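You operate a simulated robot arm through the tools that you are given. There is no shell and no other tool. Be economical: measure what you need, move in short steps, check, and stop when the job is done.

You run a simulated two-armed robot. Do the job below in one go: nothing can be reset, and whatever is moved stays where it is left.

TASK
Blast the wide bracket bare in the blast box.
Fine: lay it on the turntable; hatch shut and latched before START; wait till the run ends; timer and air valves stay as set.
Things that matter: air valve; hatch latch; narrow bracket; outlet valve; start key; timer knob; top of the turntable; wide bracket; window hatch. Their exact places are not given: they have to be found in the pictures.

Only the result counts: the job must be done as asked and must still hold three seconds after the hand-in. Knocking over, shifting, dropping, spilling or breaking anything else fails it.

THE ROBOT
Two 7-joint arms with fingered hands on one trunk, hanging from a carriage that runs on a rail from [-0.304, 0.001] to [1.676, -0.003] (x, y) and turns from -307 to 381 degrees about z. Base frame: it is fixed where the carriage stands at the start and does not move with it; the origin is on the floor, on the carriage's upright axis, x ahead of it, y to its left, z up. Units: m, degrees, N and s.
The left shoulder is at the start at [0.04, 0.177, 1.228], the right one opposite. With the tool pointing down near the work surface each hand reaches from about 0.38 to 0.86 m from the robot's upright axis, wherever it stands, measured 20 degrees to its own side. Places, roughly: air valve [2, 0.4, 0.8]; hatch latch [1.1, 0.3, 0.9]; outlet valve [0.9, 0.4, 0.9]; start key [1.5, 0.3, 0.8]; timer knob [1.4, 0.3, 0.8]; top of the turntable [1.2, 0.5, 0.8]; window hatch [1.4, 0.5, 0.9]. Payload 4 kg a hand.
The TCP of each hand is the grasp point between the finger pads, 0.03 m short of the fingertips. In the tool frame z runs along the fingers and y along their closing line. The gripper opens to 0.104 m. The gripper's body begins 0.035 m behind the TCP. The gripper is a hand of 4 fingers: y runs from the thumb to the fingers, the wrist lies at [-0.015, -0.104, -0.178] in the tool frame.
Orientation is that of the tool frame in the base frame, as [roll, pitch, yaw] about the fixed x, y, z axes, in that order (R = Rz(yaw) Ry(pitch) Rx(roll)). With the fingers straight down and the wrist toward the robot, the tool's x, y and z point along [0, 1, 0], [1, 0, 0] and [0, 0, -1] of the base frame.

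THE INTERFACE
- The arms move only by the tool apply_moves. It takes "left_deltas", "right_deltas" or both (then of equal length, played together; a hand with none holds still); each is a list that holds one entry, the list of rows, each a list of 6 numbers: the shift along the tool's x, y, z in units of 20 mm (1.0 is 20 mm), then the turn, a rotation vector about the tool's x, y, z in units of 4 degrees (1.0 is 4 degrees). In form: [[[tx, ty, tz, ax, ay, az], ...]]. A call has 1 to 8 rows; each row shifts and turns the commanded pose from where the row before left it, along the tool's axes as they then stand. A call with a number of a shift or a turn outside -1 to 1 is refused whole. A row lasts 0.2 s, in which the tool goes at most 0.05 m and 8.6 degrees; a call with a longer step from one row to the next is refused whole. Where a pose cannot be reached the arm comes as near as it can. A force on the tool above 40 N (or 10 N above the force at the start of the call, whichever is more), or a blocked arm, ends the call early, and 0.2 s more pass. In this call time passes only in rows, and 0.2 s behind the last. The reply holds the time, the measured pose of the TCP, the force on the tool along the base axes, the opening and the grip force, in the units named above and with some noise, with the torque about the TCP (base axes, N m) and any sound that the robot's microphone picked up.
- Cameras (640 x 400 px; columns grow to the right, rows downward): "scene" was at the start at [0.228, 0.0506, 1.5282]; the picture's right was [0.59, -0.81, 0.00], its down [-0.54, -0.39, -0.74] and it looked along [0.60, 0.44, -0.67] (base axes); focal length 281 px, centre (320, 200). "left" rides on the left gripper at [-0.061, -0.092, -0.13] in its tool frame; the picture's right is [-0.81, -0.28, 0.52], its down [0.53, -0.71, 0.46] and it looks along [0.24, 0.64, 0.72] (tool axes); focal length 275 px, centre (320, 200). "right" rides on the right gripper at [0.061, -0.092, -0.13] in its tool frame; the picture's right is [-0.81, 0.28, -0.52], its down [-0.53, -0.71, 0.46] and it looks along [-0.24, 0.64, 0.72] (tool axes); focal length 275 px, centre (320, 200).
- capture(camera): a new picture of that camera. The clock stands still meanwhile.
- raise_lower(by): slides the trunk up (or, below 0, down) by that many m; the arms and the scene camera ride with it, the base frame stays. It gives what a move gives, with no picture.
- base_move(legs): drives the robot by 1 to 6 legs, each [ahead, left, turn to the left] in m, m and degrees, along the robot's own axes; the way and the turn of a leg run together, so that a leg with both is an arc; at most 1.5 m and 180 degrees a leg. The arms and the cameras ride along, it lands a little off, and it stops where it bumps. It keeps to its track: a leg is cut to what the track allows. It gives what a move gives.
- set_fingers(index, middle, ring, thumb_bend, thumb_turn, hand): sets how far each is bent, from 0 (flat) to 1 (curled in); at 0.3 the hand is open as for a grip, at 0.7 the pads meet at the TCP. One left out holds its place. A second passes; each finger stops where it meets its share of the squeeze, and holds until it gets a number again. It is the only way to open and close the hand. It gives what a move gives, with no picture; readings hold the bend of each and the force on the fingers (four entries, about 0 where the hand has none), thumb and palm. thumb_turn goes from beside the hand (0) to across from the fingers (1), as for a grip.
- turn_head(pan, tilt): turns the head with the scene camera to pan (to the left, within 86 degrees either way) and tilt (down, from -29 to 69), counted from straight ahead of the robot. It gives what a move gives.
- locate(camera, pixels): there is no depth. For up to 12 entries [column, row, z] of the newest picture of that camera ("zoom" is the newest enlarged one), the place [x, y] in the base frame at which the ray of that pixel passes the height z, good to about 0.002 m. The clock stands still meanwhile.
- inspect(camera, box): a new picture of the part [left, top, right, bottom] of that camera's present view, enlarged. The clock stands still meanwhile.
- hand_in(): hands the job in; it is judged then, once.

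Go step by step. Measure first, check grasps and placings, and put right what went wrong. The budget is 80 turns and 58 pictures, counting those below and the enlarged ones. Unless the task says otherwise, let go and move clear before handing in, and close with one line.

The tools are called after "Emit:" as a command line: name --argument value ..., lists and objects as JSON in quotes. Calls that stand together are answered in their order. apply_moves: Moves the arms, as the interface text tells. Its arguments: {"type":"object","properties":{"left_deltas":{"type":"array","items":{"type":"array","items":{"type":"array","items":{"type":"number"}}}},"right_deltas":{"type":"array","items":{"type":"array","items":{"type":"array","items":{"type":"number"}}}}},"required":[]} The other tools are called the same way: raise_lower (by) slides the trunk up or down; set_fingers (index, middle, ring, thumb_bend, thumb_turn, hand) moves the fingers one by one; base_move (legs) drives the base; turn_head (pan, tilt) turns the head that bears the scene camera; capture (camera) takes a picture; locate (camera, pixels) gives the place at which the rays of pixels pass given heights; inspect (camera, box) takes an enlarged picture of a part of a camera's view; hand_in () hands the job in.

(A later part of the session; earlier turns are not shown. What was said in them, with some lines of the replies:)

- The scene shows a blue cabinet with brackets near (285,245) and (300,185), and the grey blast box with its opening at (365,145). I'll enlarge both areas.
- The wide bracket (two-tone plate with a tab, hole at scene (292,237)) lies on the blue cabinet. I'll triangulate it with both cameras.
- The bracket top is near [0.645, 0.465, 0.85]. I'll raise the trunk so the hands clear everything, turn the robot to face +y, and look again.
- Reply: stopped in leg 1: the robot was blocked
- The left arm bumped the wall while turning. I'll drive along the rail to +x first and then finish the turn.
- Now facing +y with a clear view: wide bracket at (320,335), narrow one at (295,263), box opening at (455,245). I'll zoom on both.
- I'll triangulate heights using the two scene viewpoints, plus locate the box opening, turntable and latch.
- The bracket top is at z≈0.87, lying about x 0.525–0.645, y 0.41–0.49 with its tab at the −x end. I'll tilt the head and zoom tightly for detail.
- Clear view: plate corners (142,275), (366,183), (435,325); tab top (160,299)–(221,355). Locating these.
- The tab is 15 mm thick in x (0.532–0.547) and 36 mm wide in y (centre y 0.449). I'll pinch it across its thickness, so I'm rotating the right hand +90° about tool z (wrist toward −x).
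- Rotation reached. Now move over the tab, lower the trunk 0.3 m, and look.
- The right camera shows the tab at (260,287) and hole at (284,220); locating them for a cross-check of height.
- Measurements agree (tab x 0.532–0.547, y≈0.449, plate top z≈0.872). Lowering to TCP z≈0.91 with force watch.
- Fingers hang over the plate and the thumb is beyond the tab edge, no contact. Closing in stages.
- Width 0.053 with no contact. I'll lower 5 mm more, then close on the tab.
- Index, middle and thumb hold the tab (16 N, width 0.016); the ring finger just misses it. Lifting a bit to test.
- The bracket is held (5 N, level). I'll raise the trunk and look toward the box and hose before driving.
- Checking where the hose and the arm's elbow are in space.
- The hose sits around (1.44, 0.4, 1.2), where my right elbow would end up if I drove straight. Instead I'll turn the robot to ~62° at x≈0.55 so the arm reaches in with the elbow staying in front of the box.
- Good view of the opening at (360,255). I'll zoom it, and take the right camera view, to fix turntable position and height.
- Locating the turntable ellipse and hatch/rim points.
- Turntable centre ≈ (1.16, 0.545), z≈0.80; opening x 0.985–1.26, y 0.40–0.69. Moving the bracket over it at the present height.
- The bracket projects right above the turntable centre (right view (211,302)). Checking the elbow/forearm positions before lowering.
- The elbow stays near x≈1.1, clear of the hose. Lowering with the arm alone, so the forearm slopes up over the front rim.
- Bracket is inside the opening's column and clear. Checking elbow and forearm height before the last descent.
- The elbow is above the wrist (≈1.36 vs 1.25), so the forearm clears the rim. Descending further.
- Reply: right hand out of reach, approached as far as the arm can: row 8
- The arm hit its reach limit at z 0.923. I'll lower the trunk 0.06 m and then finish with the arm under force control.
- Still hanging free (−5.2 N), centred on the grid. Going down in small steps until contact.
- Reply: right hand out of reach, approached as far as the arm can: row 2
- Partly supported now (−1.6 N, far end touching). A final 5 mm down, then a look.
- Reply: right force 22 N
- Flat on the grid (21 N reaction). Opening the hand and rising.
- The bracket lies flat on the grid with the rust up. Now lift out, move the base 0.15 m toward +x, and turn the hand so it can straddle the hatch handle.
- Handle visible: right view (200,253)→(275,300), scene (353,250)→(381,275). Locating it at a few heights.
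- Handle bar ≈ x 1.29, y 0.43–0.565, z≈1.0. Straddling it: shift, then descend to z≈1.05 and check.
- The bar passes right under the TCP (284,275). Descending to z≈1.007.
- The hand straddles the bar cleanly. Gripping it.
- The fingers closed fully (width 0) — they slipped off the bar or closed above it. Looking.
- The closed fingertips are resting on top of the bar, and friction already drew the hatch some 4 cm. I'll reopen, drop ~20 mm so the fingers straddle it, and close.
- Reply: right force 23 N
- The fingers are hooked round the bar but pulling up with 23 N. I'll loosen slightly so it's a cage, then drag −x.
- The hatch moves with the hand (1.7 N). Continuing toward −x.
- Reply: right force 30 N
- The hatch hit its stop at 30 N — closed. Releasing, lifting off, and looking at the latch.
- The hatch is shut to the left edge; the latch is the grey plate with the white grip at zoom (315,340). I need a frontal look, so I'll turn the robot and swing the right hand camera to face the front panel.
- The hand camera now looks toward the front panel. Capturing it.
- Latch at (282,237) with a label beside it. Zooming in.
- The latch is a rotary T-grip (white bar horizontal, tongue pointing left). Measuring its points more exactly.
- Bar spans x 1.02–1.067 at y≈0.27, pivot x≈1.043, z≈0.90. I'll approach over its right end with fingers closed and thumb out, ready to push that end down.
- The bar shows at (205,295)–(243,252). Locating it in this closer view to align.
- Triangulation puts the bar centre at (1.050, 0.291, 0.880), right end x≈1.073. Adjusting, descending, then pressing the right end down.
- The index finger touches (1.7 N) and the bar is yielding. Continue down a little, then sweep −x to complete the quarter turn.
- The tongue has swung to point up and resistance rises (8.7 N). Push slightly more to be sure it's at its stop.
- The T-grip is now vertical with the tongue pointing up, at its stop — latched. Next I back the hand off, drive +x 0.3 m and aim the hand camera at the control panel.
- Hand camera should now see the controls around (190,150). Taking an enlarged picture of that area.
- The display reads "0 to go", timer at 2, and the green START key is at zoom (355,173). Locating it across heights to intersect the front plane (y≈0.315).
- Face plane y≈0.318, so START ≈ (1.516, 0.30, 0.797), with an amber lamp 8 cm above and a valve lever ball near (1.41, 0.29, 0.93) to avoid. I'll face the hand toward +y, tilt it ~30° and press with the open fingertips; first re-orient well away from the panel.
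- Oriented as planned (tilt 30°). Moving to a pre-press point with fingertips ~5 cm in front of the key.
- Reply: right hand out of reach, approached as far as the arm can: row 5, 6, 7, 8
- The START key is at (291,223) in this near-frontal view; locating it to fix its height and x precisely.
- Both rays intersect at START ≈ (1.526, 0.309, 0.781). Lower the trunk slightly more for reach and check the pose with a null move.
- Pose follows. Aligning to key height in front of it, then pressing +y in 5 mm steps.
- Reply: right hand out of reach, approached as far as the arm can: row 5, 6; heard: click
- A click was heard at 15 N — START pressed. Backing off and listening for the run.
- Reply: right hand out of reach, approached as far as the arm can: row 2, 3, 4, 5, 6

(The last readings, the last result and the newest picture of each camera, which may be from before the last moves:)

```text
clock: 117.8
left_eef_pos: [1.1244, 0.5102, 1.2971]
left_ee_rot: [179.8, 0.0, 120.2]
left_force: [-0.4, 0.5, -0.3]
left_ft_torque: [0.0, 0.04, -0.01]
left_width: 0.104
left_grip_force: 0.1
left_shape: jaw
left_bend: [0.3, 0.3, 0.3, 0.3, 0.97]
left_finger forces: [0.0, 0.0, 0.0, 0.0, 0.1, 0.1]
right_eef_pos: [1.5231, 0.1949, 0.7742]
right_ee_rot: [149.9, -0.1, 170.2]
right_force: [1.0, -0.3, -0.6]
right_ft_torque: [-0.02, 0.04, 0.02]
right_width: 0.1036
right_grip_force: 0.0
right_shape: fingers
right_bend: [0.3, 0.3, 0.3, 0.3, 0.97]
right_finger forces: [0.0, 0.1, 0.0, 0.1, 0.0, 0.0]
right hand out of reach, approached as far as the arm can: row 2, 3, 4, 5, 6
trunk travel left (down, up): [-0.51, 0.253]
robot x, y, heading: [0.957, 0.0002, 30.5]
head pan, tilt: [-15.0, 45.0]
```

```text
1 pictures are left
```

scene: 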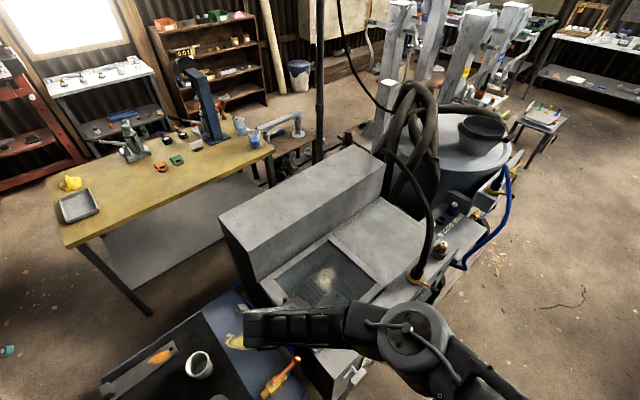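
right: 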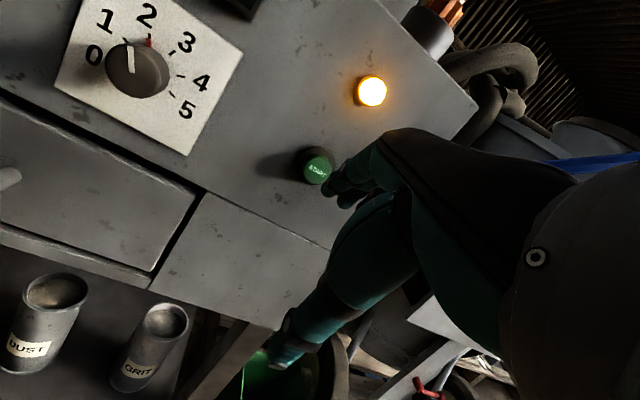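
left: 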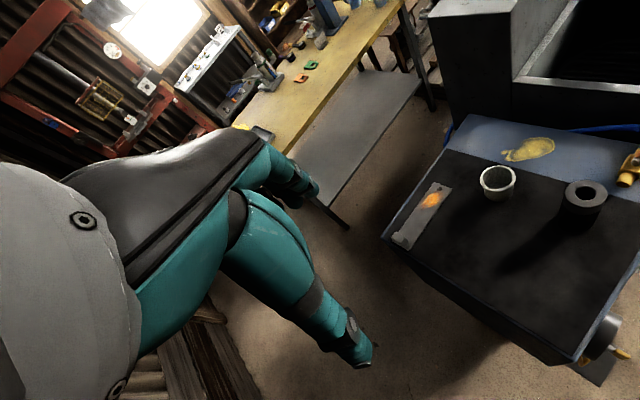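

The amber lamp is lit — the run is on. Retreating from the panel and then waiting, listening for the end.

Emit:
apply_moves --right_deltas '[[[-0.17, -0.85, -0.49, 0, 0, 0], [-0.17, -0.85, -0.49, 0, 0, 0], [-0.17, -0.85, -0.49, 0, 0, 0], [-0.17, -0.85, -0.49, 0, 0, 0], [-0.17, -0.85, -0.49, 0, 0, 0]]]'

Emit:
raise_lower --by 0.25

Emit:
turn_head --pan 0 --tilt 50

Emit:
apply_moves --right_deltas '[[[0, 0, 0, 0, 0, 0], [0, 0, 0, 0, 0, 0], [0, 0, 0, 0, 0, 0], [0, 0, 0, 0, 0, 0], [0, 0, 0, 0, 0, 0], [0, 0, 0, 0, 0, 0], [0, 0, 0, 0, 0, 0], [0, 0, 0, 0, 0, 0]]]'

Emit:
apply_moves --right_deltas '[[[0, 0, 0, 0, 0, 0], [0, 0, 0, 0, 0, 0], [0, 0, 0, 0, 0, 0], [0, 0, 0, 0, 0, 0], [0, 0, 0, 0, 0, 0], [0, 0, 0, 0, 0, 0], [0, 0, 0, 0, 0, 0], [0, 0, 0, 0, 0, 0]]]'

Emit:
apply_moves --right_deltas '[[[0, 0, 0, 0, 0, 0], [0, 0, 0, 0, 0, 0], [0, 0, 0, 0, 0, 0], [0, 0, 0, 0, 0, 0], [0, 0, 0, 0, 0, 0], [0, 0, 0, 0, 0, 0], [0, 0, 0, 0, 0, 0], [0, 0, 0, 0, 0, 0]]]'

```text
clock: 119.0
left_eef_pos: [1.1252, 0.511, 1.2973]
left_ee_rot: [179.9, 0.1, 120.2]
left_force: [0.0, -0.3, 0.2]
left_ft_torque: [0.02, 0.0, 0.0]
left_width: 0.1039
left_grip_force: 0.0
left_shape: jaw
left_bend: [0.3, 0.3, 0.3, 0.3, 0.97]
left_finger forces: [0.0, 0.0, 0.0, 0.0, 0.1, 0.0]
right_eef_pos: [1.5378, 0.0984, 0.7549]
right_ee_rot: [149.9, 0.0, 170.1]
right_force: [1.0, 0.1, 0.4]
right_ft_torque: [0.0, -0.03, -0.01]
right_width: 0.1038
right_grip_force: 0.1
right_shape: fingers
right_bend: [0.3, 0.3, 0.3, 0.3, 0.97]
right_finger forces: [0.0, 0.0, 0.0, 0.0, 0.0, 0.0]
right hand out of reach, approached as far as the arm can: row 1, 2, 3, 4, 5
trunk travel left (down, up): [-0.51, 0.253]
robot x, y, heading: [0.9604, -0.0015, 30.4]
head pan, tilt: [-15.0, 45.0]
```

```text
clock: 121.6
left_eef_pos: [1.1239, 0.51, 1.5454]
left_ee_rot: [179.9, 0.0, 120.2]
left_force: [0.1, 0.4, 0.0]
left_ft_torque: [0.02, 0.0, -0.02]
left_width: 0.1038
left_grip_force: 0.0
left_shape: jaw
left_bend: [0.3, 0.3, 0.3, 0.3, 0.97]
left_finger forces: [0.0, 0.0, 0.1, 0.1, 0.1, 0.0]
right_eef_pos: [1.5371, 0.0986, 1.0043]
right_ee_rot: [149.9, -0.1, 170.2]
right_force: [0.3, 0.5, 0.1]
right_ft_torque: [-0.02, 0.01, -0.02]
right_width: 0.1036
right_grip_force: 0.0
right_shape: fingers
right_bend: [0.3, 0.3, 0.3, 0.3, 0.97]
right_finger forces: [0.0, 0.1, 0.1, 0.1, 0.1, 0.0]
trunk travel left (down, up): [-0.76, 0.003]
robot x, y, heading: [0.9524, -0.0001, 30.9]
head pan, tilt: [-15.0, 45.0]
```

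```text
clock: 122.4
left_eef_pos: [1.1243, 0.5109, 1.5463]
left_ee_rot: [179.9, -0.1, 120.2]
left_force: [-0.3, 0.4, -0.2]
left_ft_torque: [0.03, -0.01, -0.02]
left_width: 0.1037
left_grip_force: 0.0
left_shape: jaw
left_bend: [0.3, 0.3, 0.3, 0.3, 0.97]
left_finger forces: [0.0, 0.0, 0.1, 0.1, 0.0, 0.0]
right_eef_pos: [1.5355, 0.0995, 1.0042]
right_ee_rot: [149.9, -0.1, 170.2]
right_force: [-0.4, -0.5, -0.4]
right_ft_torque: [0.01, -0.03, -0.02]
right_width: 0.1035
right_grip_force: 0.0
right_shape: fingers
right_bend: [0.3, 0.3, 0.3, 0.3, 0.97]
right_finger forces: [0.0, 0.0, 0.1, 0.0, 0.0, 0.0]
trunk travel left (down, up): [-0.76, 0.003]
robot x, y, heading: [0.96, -0.0047, 30.6]
head pan, tilt: [0.0, 50.0]
```

```text
clock: 124.2
left_eef_pos: [1.1236, 0.5103, 1.5465]
left_ee_rot: [179.8, 0.0, 120.2]
left_force: [0.1, 0.5, -0.2]
left_ft_torque: [-0.02, 0.02, -0.04]
left_width: 0.1038
left_grip_force: 0.1
left_shape: jaw
left_bend: [0.3, 0.3, 0.3, 0.3, 0.97]
left_finger forces: [0.0, 0.0, 0.0, 0.0, 0.1, 0.0]
right_eef_pos: [1.5378, 0.099, 1.0048]
right_ee_rot: [150.0, 0.0, 170.1]
right_force: [-0.3, -0.8, -0.2]
right_ft_torque: [0.02, -0.03, -0.04]
right_width: 0.1035
right_grip_force: 0.0
right_shape: fingers
right_bend: [0.3, 0.3, 0.3, 0.3, 0.97]
right_finger forces: [0.0, 0.1, 0.1, 0.0, 0.1, 0.1]
trunk travel left (down, up): [-0.76, 0.003]
robot x, y, heading: [0.9568, 0.0007, 30.6]
head pan, tilt: [0.0, 50.0]
```

```text
clock: 126.0
left_eef_pos: [1.125, 0.5108, 1.5461]
left_ee_rot: [180.0, -0.1, 120.2]
left_force: [0.4, -0.5, -0.6]
left_ft_torque: [0.0, 0.02, -0.02]
left_width: 0.1038
left_grip_force: 0.1
left_shape: jaw
left_bend: [0.3, 0.3, 0.3, 0.3, 0.97]
left_finger forces: [0.1, 0.0, 0.1, 0.0, 0.1, 0.0]
right_eef_pos: [1.5363, 0.0977, 1.0044]
right_ee_rot: [149.9, 0.0, 170.1]
right_force: [-0.3, 0.0, 0.7]
right_ft_torque: [0.0, 0.04, -0.01]
right_width: 0.104
right_grip_force: 0.0
right_shape: fingers
right_bend: [0.3, 0.3, 0.3, 0.3, 0.97]
right_finger forces: [0.0, 0.0, 0.1, 0.1, 0.0, 0.0]
trunk travel left (down, up): [-0.76, 0.003]
robot x, y, heading: [0.9575, -0.0014, 30.8]
head pan, tilt: [0.0, 50.0]
```

```text
clock: 127.8
left_eef_pos: [1.1254, 0.5113, 1.5463]
left_ee_rot: [179.9, -0.2, 120.2]
left_force: [-0.3, -0.2, 0.6]
left_ft_torque: [0.01, 0.02, 0.0]
left_width: 0.1035
left_grip_force: 0.1
left_shape: jaw
left_bend: [0.3, 0.3, 0.3, 0.3, 0.97]
left_finger forces: [0.1, 0.0, 0.1, 0.0, 0.1, 0.1]
right_eef_pos: [1.5367, 0.0992, 1.004]
right_ee_rot: [149.8, -0.1, 170.1]
right_force: [-0.4, -0.2, -0.1]
right_ft_torque: [0.02, 0.03, 0.01]
right_width: 0.1035
right_grip_force: 0.1
right_shape: fingers
right_bend: [0.3, 0.3, 0.3, 0.3, 0.97]
right_finger forces: [0.1, 0.0, 0.0, 0.1, 0.1, 0.0]
trunk travel left (down, up): [-0.76, 0.003]
robot x, y, heading: [0.9579, -0.0038, 30.4]
head pan, tilt: [0.0, 50.0]
```

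No sound yet; the run continues. Waiting with null moves.

Emit:
apply_moves --right_deltas '[[[0, 0, 0, 0, 0, 0], [0, 0, 0, 0, 0, 0], [0, 0, 0, 0, 0, 0], [0, 0, 0, 0, 0, 0], [0, 0, 0, 0, 0, 0], [0, 0, 0, 0, 0, 0], [0, 0, 0, 0, 0, 0], [0, 0, 0, 0, 0, 0]]]'

Emit:
apply_moves --right_deltas '[[[0, 0, 0, 0, 0, 0], [0, 0, 0, 0, 0, 0], [0, 0, 0, 0, 0, 0], [0, 0, 0, 0, 0, 0], [0, 0, 0, 0, 0, 0], [0, 0, 0, 0, 0, 0], [0, 0, 0, 0, 0, 0], [0, 0, 0, 0, 0, 0]]]'

Emit:
apply_moves --right_deltas '[[[0, 0, 0, 0, 0, 0], [0, 0, 0, 0, 0, 0], [0, 0, 0, 0, 0, 0], [0, 0, 0, 0, 0, 0], [0, 0, 0, 0, 0, 0], [0, 0, 0, 0, 0, 0], [0, 0, 0, 0, 0, 0], [0, 0, 0, 0, 0, 0]]]'

Emit:
apply_moves --right_deltas '[[[0, 0, 0, 0, 0, 0], [0, 0, 0, 0, 0, 0], [0, 0, 0, 0, 0, 0], [0, 0, 0, 0, 0, 0], [0, 0, 0, 0, 0, 0], [0, 0, 0, 0, 0, 0], [0, 0, 0, 0, 0, 0], [0, 0, 0, 0, 0, 0]]]'

Emit:
apply_moves --right_deltas '[[[0, 0, 0, 0, 0, 0], [0, 0, 0, 0, 0, 0], [0, 0, 0, 0, 0, 0], [0, 0, 0, 0, 0, 0], [0, 0, 0, 0, 0, 0], [0, 0, 0, 0, 0, 0], [0, 0, 0, 0, 0, 0], [0, 0, 0, 0, 0, 0]]]'

Emit:
apply_moves --right_deltas '[[[0, 0, 0, 0, 0, 0], [0, 0, 0, 0, 0, 0], [0, 0, 0, 0, 0, 0], [0, 0, 0, 0, 0, 0], [0, 0, 0, 0, 0, 0], [0, 0, 0, 0, 0, 0], [0, 0, 0, 0, 0, 0], [0, 0, 0, 0, 0, 0]]]'

Emit:
apply_moves --right_deltas '[[[0, 0, 0, 0, 0, 0], [0, 0, 0, 0, 0, 0], [0, 0, 0, 0, 0, 0], [0, 0, 0, 0, 0, 0], [0, 0, 0, 0, 0, 0], [0, 0, 0, 0, 0, 0], [0, 0, 0, 0, 0, 0], [0, 0, 0, 0, 0, 0]]]'

Emit:
apply_moves --right_deltas '[[[0, 0, 0, 0, 0, 0], [0, 0, 0, 0, 0, 0], [0, 0, 0, 0, 0, 0], [0, 0, 0, 0, 0, 0], [0, 0, 0, 0, 0, 0], [0, 0, 0, 0, 0, 0], [0, 0, 0, 0, 0, 0], [0, 0, 0, 0, 0, 0]]]'

```text
clock: 129.6
left_eef_pos: [1.125, 0.5115, 1.5464]
left_ee_rot: [179.9, 0.0, 120.2]
left_force: [-0.7, 0.5, -0.1]
left_ft_torque: [-0.03, 0.0, 0.0]
left_width: 0.1036
left_grip_force: 0.1
left_shape: jaw
left_bend: [0.3, 0.3, 0.3, 0.3, 0.97]
left_finger forces: [0.1, 0.0, 0.0, 0.0, 0.0, 0.1]
right_eef_pos: [1.5368, 0.0996, 1.0049]
right_ee_rot: [149.9, -0.1, 170.0]
right_force: [0.2, 0.4, -0.5]
right_ft_torque: [0.03, -0.01, 0.04]
right_width: 0.1036
right_grip_force: 0.0
right_shape: fingers
right_bend: [0.3, 0.3, 0.3, 0.3, 0.97]
right_finger forces: [0.0, 0.1, 0.0, 0.0, 0.0, 0.0]
trunk travel left (down, up): [-0.76, 0.003]
robot x, y, heading: [0.9565, 0.0043, 30.8]
head pan, tilt: [0.0, 50.0]
```

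```text
clock: 131.4
left_eef_pos: [1.1247, 0.511, 1.548]
left_ee_rot: [179.9, 0.0, 120.3]
left_force: [0.5, 0.2, -0.5]
left_ft_torque: [0.01, 0.0, -0.01]
left_width: 0.104
left_grip_force: 0.0
left_shape: jaw
left_bend: [0.3, 0.3, 0.3, 0.3, 0.97]
left_finger forces: [0.0, 0.0, 0.0, 0.0, 0.0, 0.0]
right_eef_pos: [1.5373, 0.0975, 1.004]
right_ee_rot: [150.0, -0.1, 170.1]
right_force: [1.1, -0.6, -0.2]
right_ft_torque: [0.02, 0.01, 0.03]
right_width: 0.1038
right_grip_force: 0.1
right_shape: fingers
right_bend: [0.3, 0.3, 0.3, 0.3, 0.97]
right_finger forces: [0.0, 0.1, 0.0, 0.1, 0.0, 0.0]
trunk travel left (down, up): [-0.76, 0.003]
robot x, y, heading: [0.9545, -0.0044, 30.6]
head pan, tilt: [0.0, 50.0]
```

```text
clock: 133.2
left_eef_pos: [1.1244, 0.5115, 1.5456]
left_ee_rot: [179.9, 0.0, 120.2]
left_force: [0.0, -0.3, 0.0]
left_ft_torque: [0.01, -0.01, -0.01]
left_width: 0.1037
left_grip_force: 0.0
left_shape: jaw
left_bend: [0.3, 0.3, 0.3, 0.3, 0.97]
left_finger forces: [0.0, 0.0, 0.1, 0.0, 0.0, 0.1]
right_eef_pos: [1.5362, 0.0987, 1.0041]
right_ee_rot: [150.0, -0.1, 170.1]
right_force: [-0.1, 0.7, -0.1]
right_ft_torque: [-0.01, -0.02, -0.03]
right_width: 0.1034
right_grip_force: 0.1
right_shape: fingers
right_bend: [0.3, 0.3, 0.3, 0.3, 0.97]
right_finger forces: [0.0, 0.0, 0.0, 0.1, 0.0, 0.0]
trunk travel left (down, up): [-0.76, 0.003]
robot x, y, heading: [0.9566, 0.0001, 30.5]
head pan, tilt: [0.0, 50.0]
```

```text
clock: 135.0
left_eef_pos: [1.1228, 0.5117, 1.5459]
left_ee_rot: [179.9, 0.1, 120.2]
left_force: [0.0, 0.3, 0.0]
left_ft_torque: [-0.02, 0.03, -0.01]
left_width: 0.1039
left_grip_force: 0.0
left_shape: jaw
left_bend: [0.3, 0.3, 0.3, 0.3, 0.97]
left_finger forces: [0.0, 0.0, 0.1, 0.1, 0.0, 0.1]
right_eef_pos: [1.5366, 0.0989, 1.005]
right_ee_rot: [150.0, -0.1, 170.1]
right_force: [-0.3, 0.5, 0.4]
right_ft_torque: [-0.01, -0.01, 0.03]
right_width: 0.1038
right_grip_force: 0.0
right_shape: fingers
right_bend: [0.3, 0.3, 0.3, 0.3, 0.97]
right_finger forces: [0.0, 0.0, 0.0, 0.0, 0.0, 0.1]
trunk travel left (down, up): [-0.76, 0.003]
robot x, y, heading: [0.9581, 0.0002, 30.4]
head pan, tilt: [0.0, 50.0]
```

```text
clock: 136.8
left_eef_pos: [1.126, 0.5112, 1.5471]
left_ee_rot: [179.9, 0.0, 120.2]
left_force: [0.4, 0.6, -0.1]
left_ft_torque: [-0.02, 0.03, -0.03]
left_width: 0.1037
left_grip_force: 0.0
left_shape: jaw
left_bend: [0.3, 0.3, 0.3, 0.3, 0.97]
left_finger forces: [0.1, 0.0, 0.1, 0.1, 0.0, 0.1]
right_eef_pos: [1.5358, 0.0989, 1.0041]
right_ee_rot: [149.9, 0.0, 170.1]
right_force: [0.4, 0.0, -0.1]
right_ft_torque: [-0.02, -0.05, 0.0]
right_width: 0.1036
right_grip_force: 0.0
right_shape: fingers
right_bend: [0.3, 0.3, 0.3, 0.3, 0.97]
right_finger forces: [0.0, 0.0, 0.1, 0.0, 0.1, 0.0]
trunk travel left (down, up): [-0.76, 0.003]
robot x, y, heading: [0.958, -0.0008, 30.9]
head pan, tilt: [0.0, 50.0]
```

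```text
clock: 138.6
left_eef_pos: [1.1237, 0.5124, 1.5464]
left_ee_rot: [179.9, 0.0, 120.2]
left_force: [-0.9, 0.4, -0.6]
left_ft_torque: [0.01, 0.02, 0.0]
left_width: 0.1039
left_grip_force: 0.1
left_shape: jaw
left_bend: [0.3, 0.3, 0.3, 0.3, 0.97]
left_finger forces: [0.0, 0.0, 0.0, 0.0, 0.0, 0.1]
right_eef_pos: [1.5363, 0.1, 1.0052]
right_ee_rot: [149.9, 0.0, 170.2]
right_force: [0.6, 0.7, 1.3]
right_ft_torque: [-0.01, -0.02, -0.01]
right_width: 0.1034
right_grip_force: 0.0
right_shape: fingers
right_bend: [0.3, 0.3, 0.3, 0.3, 0.97]
right_finger forces: [0.0, 0.1, 0.0, 0.0, 0.0, 0.0]
trunk travel left (down, up): [-0.76, 0.003]
robot x, y, heading: [0.9561, -0.0012, 30.7]
head pan, tilt: [0.0, 50.0]
```

```text
clock: 140.4
left_eef_pos: [1.125, 0.5107, 1.547]
left_ee_rot: [179.9, 0.0, 120.2]
left_force: [0.1, 0.2, 0.2]
left_ft_torque: [-0.01, -0.01, 0.0]
left_width: 0.104
left_grip_force: 0.1
left_shape: jaw
left_bend: [0.3, 0.3, 0.3, 0.3, 0.97]
left_finger forces: [0.0, 0.0, 0.0, 0.0, 0.1, 0.0]
right_eef_pos: [1.5362, 0.0984, 1.0047]
right_ee_rot: [150.0, -0.1, 170.2]
right_force: [0.1, -0.4, 0.3]
right_ft_torque: [0.01, 0.02, 0.0]
right_width: 0.1037
right_grip_force: 0.2
right_shape: fingers
right_bend: [0.3, 0.3, 0.3, 0.3, 0.97]
right_finger forces: [0.0, 0.0, 0.1, 0.0, 0.0, 0.0]
trunk travel left (down, up): [-0.76, 0.003]
robot x, y, heading: [0.959, -0.0005, 30.7]
head pan, tilt: [0.0, 50.0]
```

```text
clock: 142.2
left_eef_pos: [1.1248, 0.5111, 1.5461]
left_ee_rot: [179.9, -0.1, 120.2]
left_force: [0.8, 0.0, -0.2]
left_ft_torque: [0.01, -0.03, 0.0]
left_width: 0.1041
left_grip_force: 0.2
left_shape: jaw
left_bend: [0.3, 0.3, 0.3, 0.3, 0.97]
left_finger forces: [0.0, 0.0, 0.0, 0.0, 0.0, 0.0]
right_eef_pos: [1.5362, 0.0984, 1.0042]
right_ee_rot: [150.0, -0.1, 170.1]
right_force: [-0.3, -0.4, 0.1]
right_ft_torque: [-0.01, 0.02, -0.01]
right_width: 0.1036
right_grip_force: 0.0
right_shape: fingers
right_bend: [0.3, 0.3, 0.3, 0.3, 0.97]
right_finger forces: [0.1, 0.0, 0.0, 0.0, 0.0, 0.0]
trunk travel left (down, up): [-0.76, 0.003]
robot x, y, heading: [0.9554, -0.0033, 30.4]
head pan, tilt: [0.0, 50.0]
```

Still no end signal. To pass time more efficiently I'll shuttle the base along the already cleared path.

Emit:
base_move --legs '[[-0.258, 0.153, 0], [0.258, -0.153, 0], [-0.258, 0.153, 0], [0.258, -0.153, 0], [-0.258, 0.153, 0], [0.258, -0.153, 0]]'

Emit:
base_move --legs '[[-0.258, 0.153, 0], [0.258, -0.153, 0], [-0.258, 0.153, 0], [0.258, -0.153, 0], [-0.258, 0.153, 0], [0.258, -0.153, 0]]'

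Emit:
base_move --legs '[[-0.258, 0.153, 0], [0.258, -0.153, 0], [-0.258, 0.153, 0], [0.258, -0.153, 0], [-0.258, 0.153, 0], [0.258, -0.153, 0]]'

Emit:
base_move --legs '[[-0.258, 0.153, 0], [0.258, -0.153, 0], [-0.258, 0.153, 0], [0.258, -0.153, 0], [-0.258, 0.153, 0], [0.258, -0.153, 0]]'

```text
clock: 152.4
left_eef_pos: [1.1253, 0.5106, 1.547]
left_ee_rot: [180.0, -0.1, 120.4]
left_force: [-0.2, 1.0, -0.9]
left_ft_torque: [-0.01, 0.03, -0.03]
left_width: 0.1039
left_grip_force: 0.1
left_shape: jaw
left_bend: [0.3, 0.3, 0.3, 0.3, 0.97]
left_finger forces: [0.1, 0.0, 0.1, 0.1, 0.0, 0.1]
right_eef_pos: [1.5388, 0.0998, 1.004]
right_ee_rot: [149.9, -0.1, 170.2]
right_force: [0.4, -0.4, -0.4]
right_ft_torque: [-0.01, 0.0, 0.03]
right_width: 0.1035
right_grip_force: 0.0
right_shape: fingers
right_bend: [0.3, 0.3, 0.3, 0.3, 0.97]
right_finger forces: [0.0, 0.0, 0.0, 0.0, 0.1, 0.0]
trunk travel left (down, up): [-0.76, 0.003]
robot x, y, heading: [0.9594, -0.002, 30.7]
head pan, tilt: [0.0, 50.0]
```

```text
clock: 162.7
left_eef_pos: [1.1206, 0.5126, 1.5462]
left_ee_rot: [179.9, -0.1, 120.6]
left_force: [-0.4, 0.2, -0.5]
left_ft_torque: [0.0, 0.01, -0.03]
left_width: 0.104
left_grip_force: 0.0
left_shape: jaw
left_bend: [0.3, 0.3, 0.3, 0.3, 0.97]
left_finger forces: [0.0, 0.1, 0.0, 0.0, 0.1, 0.1]
right_eef_pos: [1.5351, 0.1025, 1.0053]
right_ee_rot: [150.0, -0.1, 170.4]
right_force: [-0.7, 0.8, -1.0]
right_ft_torque: [0.03, 0.05, -0.01]
right_width: 0.1035
right_grip_force: 0.0
right_shape: fingers
right_bend: [0.3, 0.3, 0.3, 0.3, 0.97]
right_finger forces: [0.0, 0.0, 0.1, 0.0, 0.0, 0.0]
trunk travel left (down, up): [-0.76, 0.003]
robot x, y, heading: [0.9563, -0.0008, 31.0]
head pan, tilt: [0.0, 50.0]
```

```text
clock: 173.0
left_eef_pos: [1.1277, 0.5123, 1.547]
left_ee_rot: [179.9, -0.1, 120.6]
left_force: [0.7, -0.5, 0.5]
left_ft_torque: [-0.02, 0.03, 0.02]
left_width: 0.1039
left_grip_force: 0.0
left_shape: jaw
left_bend: [0.3, 0.3, 0.3, 0.3, 0.97]
left_finger forces: [0.0, 0.1, 0.0, 0.0, 0.0, 0.0]
right_eef_pos: [1.5402, 0.1024, 1.0036]
right_ee_rot: [149.9, -0.1, 170.4]
right_force: [0.0, -0.7, -0.7]
right_ft_torque: [0.0, 0.02, -0.01]
right_width: 0.1036
right_grip_force: 0.0
right_shape: fingers
right_bend: [0.3, 0.3, 0.3, 0.3, 0.97]
right_finger forces: [0.0, 0.1, 0.0, 0.0, 0.0, 0.0]
trunk travel left (down, up): [-0.76, 0.003]
robot x, y, heading: [0.9634, -0.0006, 31.0]
head pan, tilt: [0.0, 50.0]
```

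```text
clock: 183.2
left_eef_pos: [1.1353, 0.5109, 1.5462]
left_ee_rot: [179.9, -0.1, 120.5]
left_force: [0.6, -0.5, 1.1]
left_ft_torque: [0.03, -0.01, 0.03]
left_width: 0.1042
left_grip_force: 0.0
left_shape: jaw
left_bend: [0.3, 0.3, 0.3, 0.3, 0.97]
left_finger forces: [0.0, 0.0, 0.1, 0.0, 0.1, 0.1]
right_eef_pos: [1.5485, 0.1008, 1.0033]
right_ee_rot: [149.8, -0.1, 170.2]
right_force: [1.0, 0.9, -0.4]
right_ft_torque: [0.0, -0.02, 0.01]
right_width: 0.1039
right_grip_force: 0.2
right_shape: fingers
right_bend: [0.3, 0.3, 0.3, 0.3, 0.97]
right_finger forces: [0.0, 0.0, 0.0, 0.0, 0.0, 0.1]
trunk travel left (down, up): [-0.76, 0.003]
robot x, y, heading: [0.9653, -0.0014, 30.4]
head pan, tilt: [0.0, 50.0]
```

About 67 s since START, no end signal yet. Waiting on past 2 minutes.

Emit:
base_move --legs '[[-0.258, 0.153, 0], [0.258, -0.153, 0], [-0.258, 0.153, 0], [0.258, -0.153, 0], [-0.258, 0.153, 0], [0.25, -0.148, 0]]'

Emit:
base_move --legs '[[-0.258, 0.153, 0], [0.258, -0.153, 0], [-0.258, 0.153, 0], [0.258, -0.153, 0], [-0.258, 0.153, 0], [0.258, -0.153, 0]]'

Emit:
base_move --legs '[[-0.258, 0.153, 0], [0.258, -0.153, 0], [-0.258, 0.153, 0], [0.258, -0.153, 0], [-0.258, 0.153, 0], [0.258, -0.153, 0]]'

Emit:
base_move --legs '[[-0.258, 0.153, 0], [0.258, -0.153, 0], [-0.258, 0.153, 0], [0.258, -0.153, 0], [-0.258, 0.153, 0], [0.258, -0.153, 0]]'

Emit:
base_move --legs '[[-0.258, 0.153, 0], [0.258, -0.153, 0], [-0.258, 0.153, 0], [0.258, -0.153, 0], [-0.258, 0.153, 0], [0.258, -0.153, 0]]'

Emit:
base_move --legs '[[-0.258, 0.153, 0], [0.258, -0.153, 0], [-0.258, 0.153, 0], [0.258, -0.153, 0], [-0.258, 0.153, 0], [0.25, -0.148, 0]]'

Emit:
base_move --legs '[[-0.258, 0.153, 0], [0.258, -0.153, 0], [-0.258, 0.153, 0], [0.258, -0.153, 0], [-0.258, 0.153, 0], [0.25, -0.148, 0]]'

```text
clock: 193.5
left_eef_pos: [1.1122, 0.513, 1.5466]
left_ee_rot: [179.9, -0.2, 120.7]
left_force: [0.2, 0.2, 0.2]
left_ft_torque: [0.0, 0.03, -0.01]
left_width: 0.1039
left_grip_force: 0.0
left_shape: jaw
left_bend: [0.3, 0.3, 0.3, 0.3, 0.97]
left_finger forces: [0.1, 0.0, 0.0, 0.1, 0.1, 0.1]
right_eef_pos: [1.5281, 0.1051, 1.0041]
right_ee_rot: [149.9, -0.2, 170.7]
right_force: [-0.9, 0.4, 0.1]
right_ft_torque: [0.01, 0.02, 0.0]
right_width: 0.1039
right_grip_force: 0.0
right_shape: fingers
right_bend: [0.3, 0.3, 0.3, 0.3, 0.97]
right_finger forces: [0.0, 0.1, 0.1, 0.1, 0.0, 0.0]
trunk travel left (down, up): [-0.76, 0.003]
robot x, y, heading: [0.953, -0.0022, 31.3]
head pan, tilt: [0.0, 50.0]
```

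```text
clock: 203.8
left_eef_pos: [1.1117, 0.5095, 1.5463]
left_ee_rot: [179.9, -0.1, 119.8]
left_force: [-0.3, 0.0, -0.1]
left_ft_torque: [0.02, 0.0, -0.03]
left_width: 0.104
left_grip_force: 0.0
left_shape: jaw
left_bend: [0.3, 0.3, 0.3, 0.3, 0.97]
left_finger forces: [0.0, 0.1, 0.0, 0.1, 0.1, 0.1]
right_eef_pos: [1.5206, 0.0953, 1.0033]
right_ee_rot: [149.9, -0.2, 169.9]
right_force: [0.1, -0.4, -0.8]
right_ft_torque: [0.0, -0.01, 0.06]
right_width: 0.1037
right_grip_force: 0.1
right_shape: fingers
right_bend: [0.3, 0.3, 0.3, 0.3, 0.97]
right_finger forces: [0.1, 0.1, 0.0, 0.0, 0.0, 0.0]
trunk travel left (down, up): [-0.76, 0.003]
robot x, y, heading: [0.9391, -0.0021, 29.9]
head pan, tilt: [0.0, 50.0]
```

```text
clock: 214.1
left_eef_pos: [1.1051, 0.5106, 1.5466]
left_ee_rot: [179.8, -0.1, 120.0]
left_force: [-0.2, -0.1, -0.1]
left_ft_torque: [0.01, -0.02, -0.01]
left_width: 0.1037
left_grip_force: 0.0
left_shape: jaw
left_bend: [0.3, 0.3, 0.3, 0.3, 0.97]
left_finger forces: [0.0, 0.0, 0.1, 0.0, 0.0, 0.0]
right_eef_pos: [1.5141, 0.0972, 1.004]
right_ee_rot: [149.9, -0.3, 170.1]
right_force: [-0.2, -0.1, -0.9]
right_ft_torque: [-0.03, 0.04, 0.0]
right_width: 0.1038
right_grip_force: 0.2
right_shape: fingers
right_bend: [0.3, 0.3, 0.3, 0.3, 0.97]
right_finger forces: [0.0, 0.1, 0.0, 0.1, 0.0, 0.1]
trunk travel left (down, up): [-0.76, 0.003]
robot x, y, heading: [0.9405, -0.0038, 30.8]
head pan, tilt: [0.0, 50.0]
```

```text
clock: 224.4
left_eef_pos: [1.1027, 0.51, 1.5469]
left_ee_rot: [179.9, -0.1, 119.7]
left_force: [-0.1, -1.1, -0.5]
left_ft_torque: [-0.01, -0.03, -0.01]
left_width: 0.1039
left_grip_force: 0.0
left_shape: jaw
left_bend: [0.3, 0.3, 0.3, 0.3, 0.97]
left_finger forces: [0.0, 0.0, 0.0, 0.1, 0.1, 0.0]
right_eef_pos: [1.5106, 0.0957, 1.0037]
right_ee_rot: [149.9, -0.2, 169.9]
right_force: [-0.7, -0.5, 0.2]
right_ft_torque: [0.0, 0.0, 0.0]
right_width: 0.1036
right_grip_force: 0.1
right_shape: fingers
right_bend: [0.3, 0.3, 0.3, 0.3, 0.97]
right_finger forces: [0.0, 0.0, 0.0, 0.0, 0.1, 0.1]
trunk travel left (down, up): [-0.76, 0.003]
robot x, y, heading: [0.9349, -0.0037, 30.2]
head pan, tilt: [0.0, 50.0]
```

```text
clock: 234.7
left_eef_pos: [1.1152, 0.5118, 1.5471]
left_ee_rot: [179.9, -0.2, 120.5]
left_force: [-0.4, 0.2, -0.2]
left_ft_torque: [0.01, -0.04, -0.03]
left_width: 0.104
left_grip_force: 0.2
left_shape: jaw
left_bend: [0.3, 0.3, 0.3, 0.3, 0.97]
left_finger forces: [0.0, 0.1, 0.1, 0.1, 0.1, 0.1]
right_eef_pos: [1.528, 0.1014, 1.0022]
right_ee_rot: [149.9, -0.3, 170.4]
right_force: [0.1, -0.1, -0.7]
right_ft_torque: [0.01, -0.01, 0.0]
right_width: 0.1036
right_grip_force: 0.1
right_shape: fingers
right_bend: [0.3, 0.3, 0.3, 0.3, 0.97]
right_finger forces: [0.1, 0.0, 0.0, 0.0, 0.1, 0.1]
trunk travel left (down, up): [-0.76, 0.003]
robot x, y, heading: [0.9495, -0.0053, 30.7]
head pan, tilt: [0.0, 50.0]
```

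```text
clock: 245.0
left_eef_pos: [1.0956, 0.5129, 1.5468]
left_ee_rot: [179.9, -0.2, 120.9]
left_force: [-0.7, 0.5, 0.4]
left_ft_torque: [0.01, -0.01, 0.01]
left_width: 0.104
left_grip_force: 0.1
left_shape: jaw
left_bend: [0.3, 0.3, 0.3, 0.3, 0.97]
left_finger forces: [0.0, 0.0, 0.0, 0.0, 0.0, 0.0]
right_eef_pos: [1.5114, 0.1054, 1.0035]
right_ee_rot: [150.0, -0.3, 170.8]
right_force: [0.4, -0.5, 0.3]
right_ft_torque: [0.02, 0.03, 0.03]
right_width: 0.1033
right_grip_force: 0.0
right_shape: fingers
right_bend: [0.3, 0.3, 0.3, 0.3, 0.97]
right_finger forces: [0.0, 0.0, 0.0, 0.0, 0.1, 0.0]
trunk travel left (down, up): [-0.76, 0.003]
robot x, y, heading: [0.9306, -0.0017, 31.3]
head pan, tilt: [0.0, 50.0]
```

```text
clock: 255.2
left_eef_pos: [1.1136, 0.5109, 1.5471]
left_ee_rot: [179.9, -0.2, 119.4]
left_force: [0.1, 0.4, 0.5]
left_ft_torque: [-0.01, 0.0, 0.0]
left_width: 0.1041
left_grip_force: 0.0
left_shape: jaw
left_bend: [0.3, 0.3, 0.3, 0.3, 0.97]
left_finger forces: [0.0, 0.0, 0.0, 0.0, 0.0, 0.0]
right_eef_pos: [1.5179, 0.0918, 1.0026]
right_ee_rot: [149.8, -0.2, 169.5]
right_force: [0.1, 0.5, -0.3]
right_ft_torque: [0.03, 0.0, -0.04]
right_width: 0.1039
right_grip_force: 0.1
right_shape: fingers
right_bend: [0.3, 0.3, 0.3, 0.3, 0.97]
right_finger forces: [0.1, 0.0, 0.0, 0.0, 0.1, 0.0]
trunk travel left (down, up): [-0.76, 0.003]
robot x, y, heading: [0.9378, -0.0002, 29.8]
head pan, tilt: [0.0, 50.0]
```

139 s since START. From the present pose the hand camera should see both display (~(125,170)) and lamp (~(250,220)); using the last picture to check.

Emit:
inspect --camera "right" --box '[40, 90, 340, 290]'

```text
2.00 times, centred on (190, 190) of right
```

zoom: 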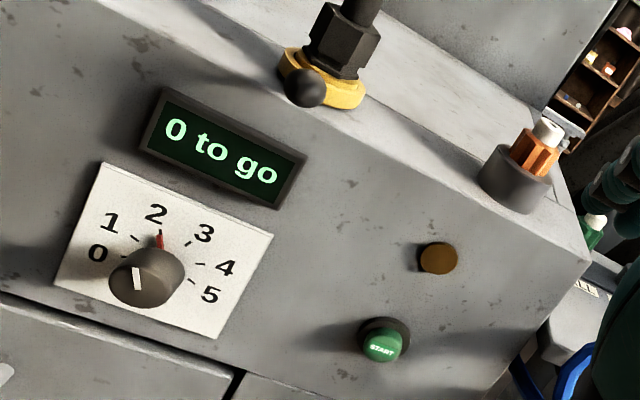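

The display reads "0 to go" and the amber lamp is off, so the run has ended. The timer is still at 2, and both hands are clear of everything. Handing in.

Emit:
hand_in

```text
The job is handed in.
```

I handed the job in after one full blast run: the wide bracket was laid flat on the turntable, and the hatch was shut and latched before START. I didn't look at the bracket itself after the run. I took the run as over because the display read "0 to go" and the lamp was off. The timer is still at 2, and I never touched either air valve.
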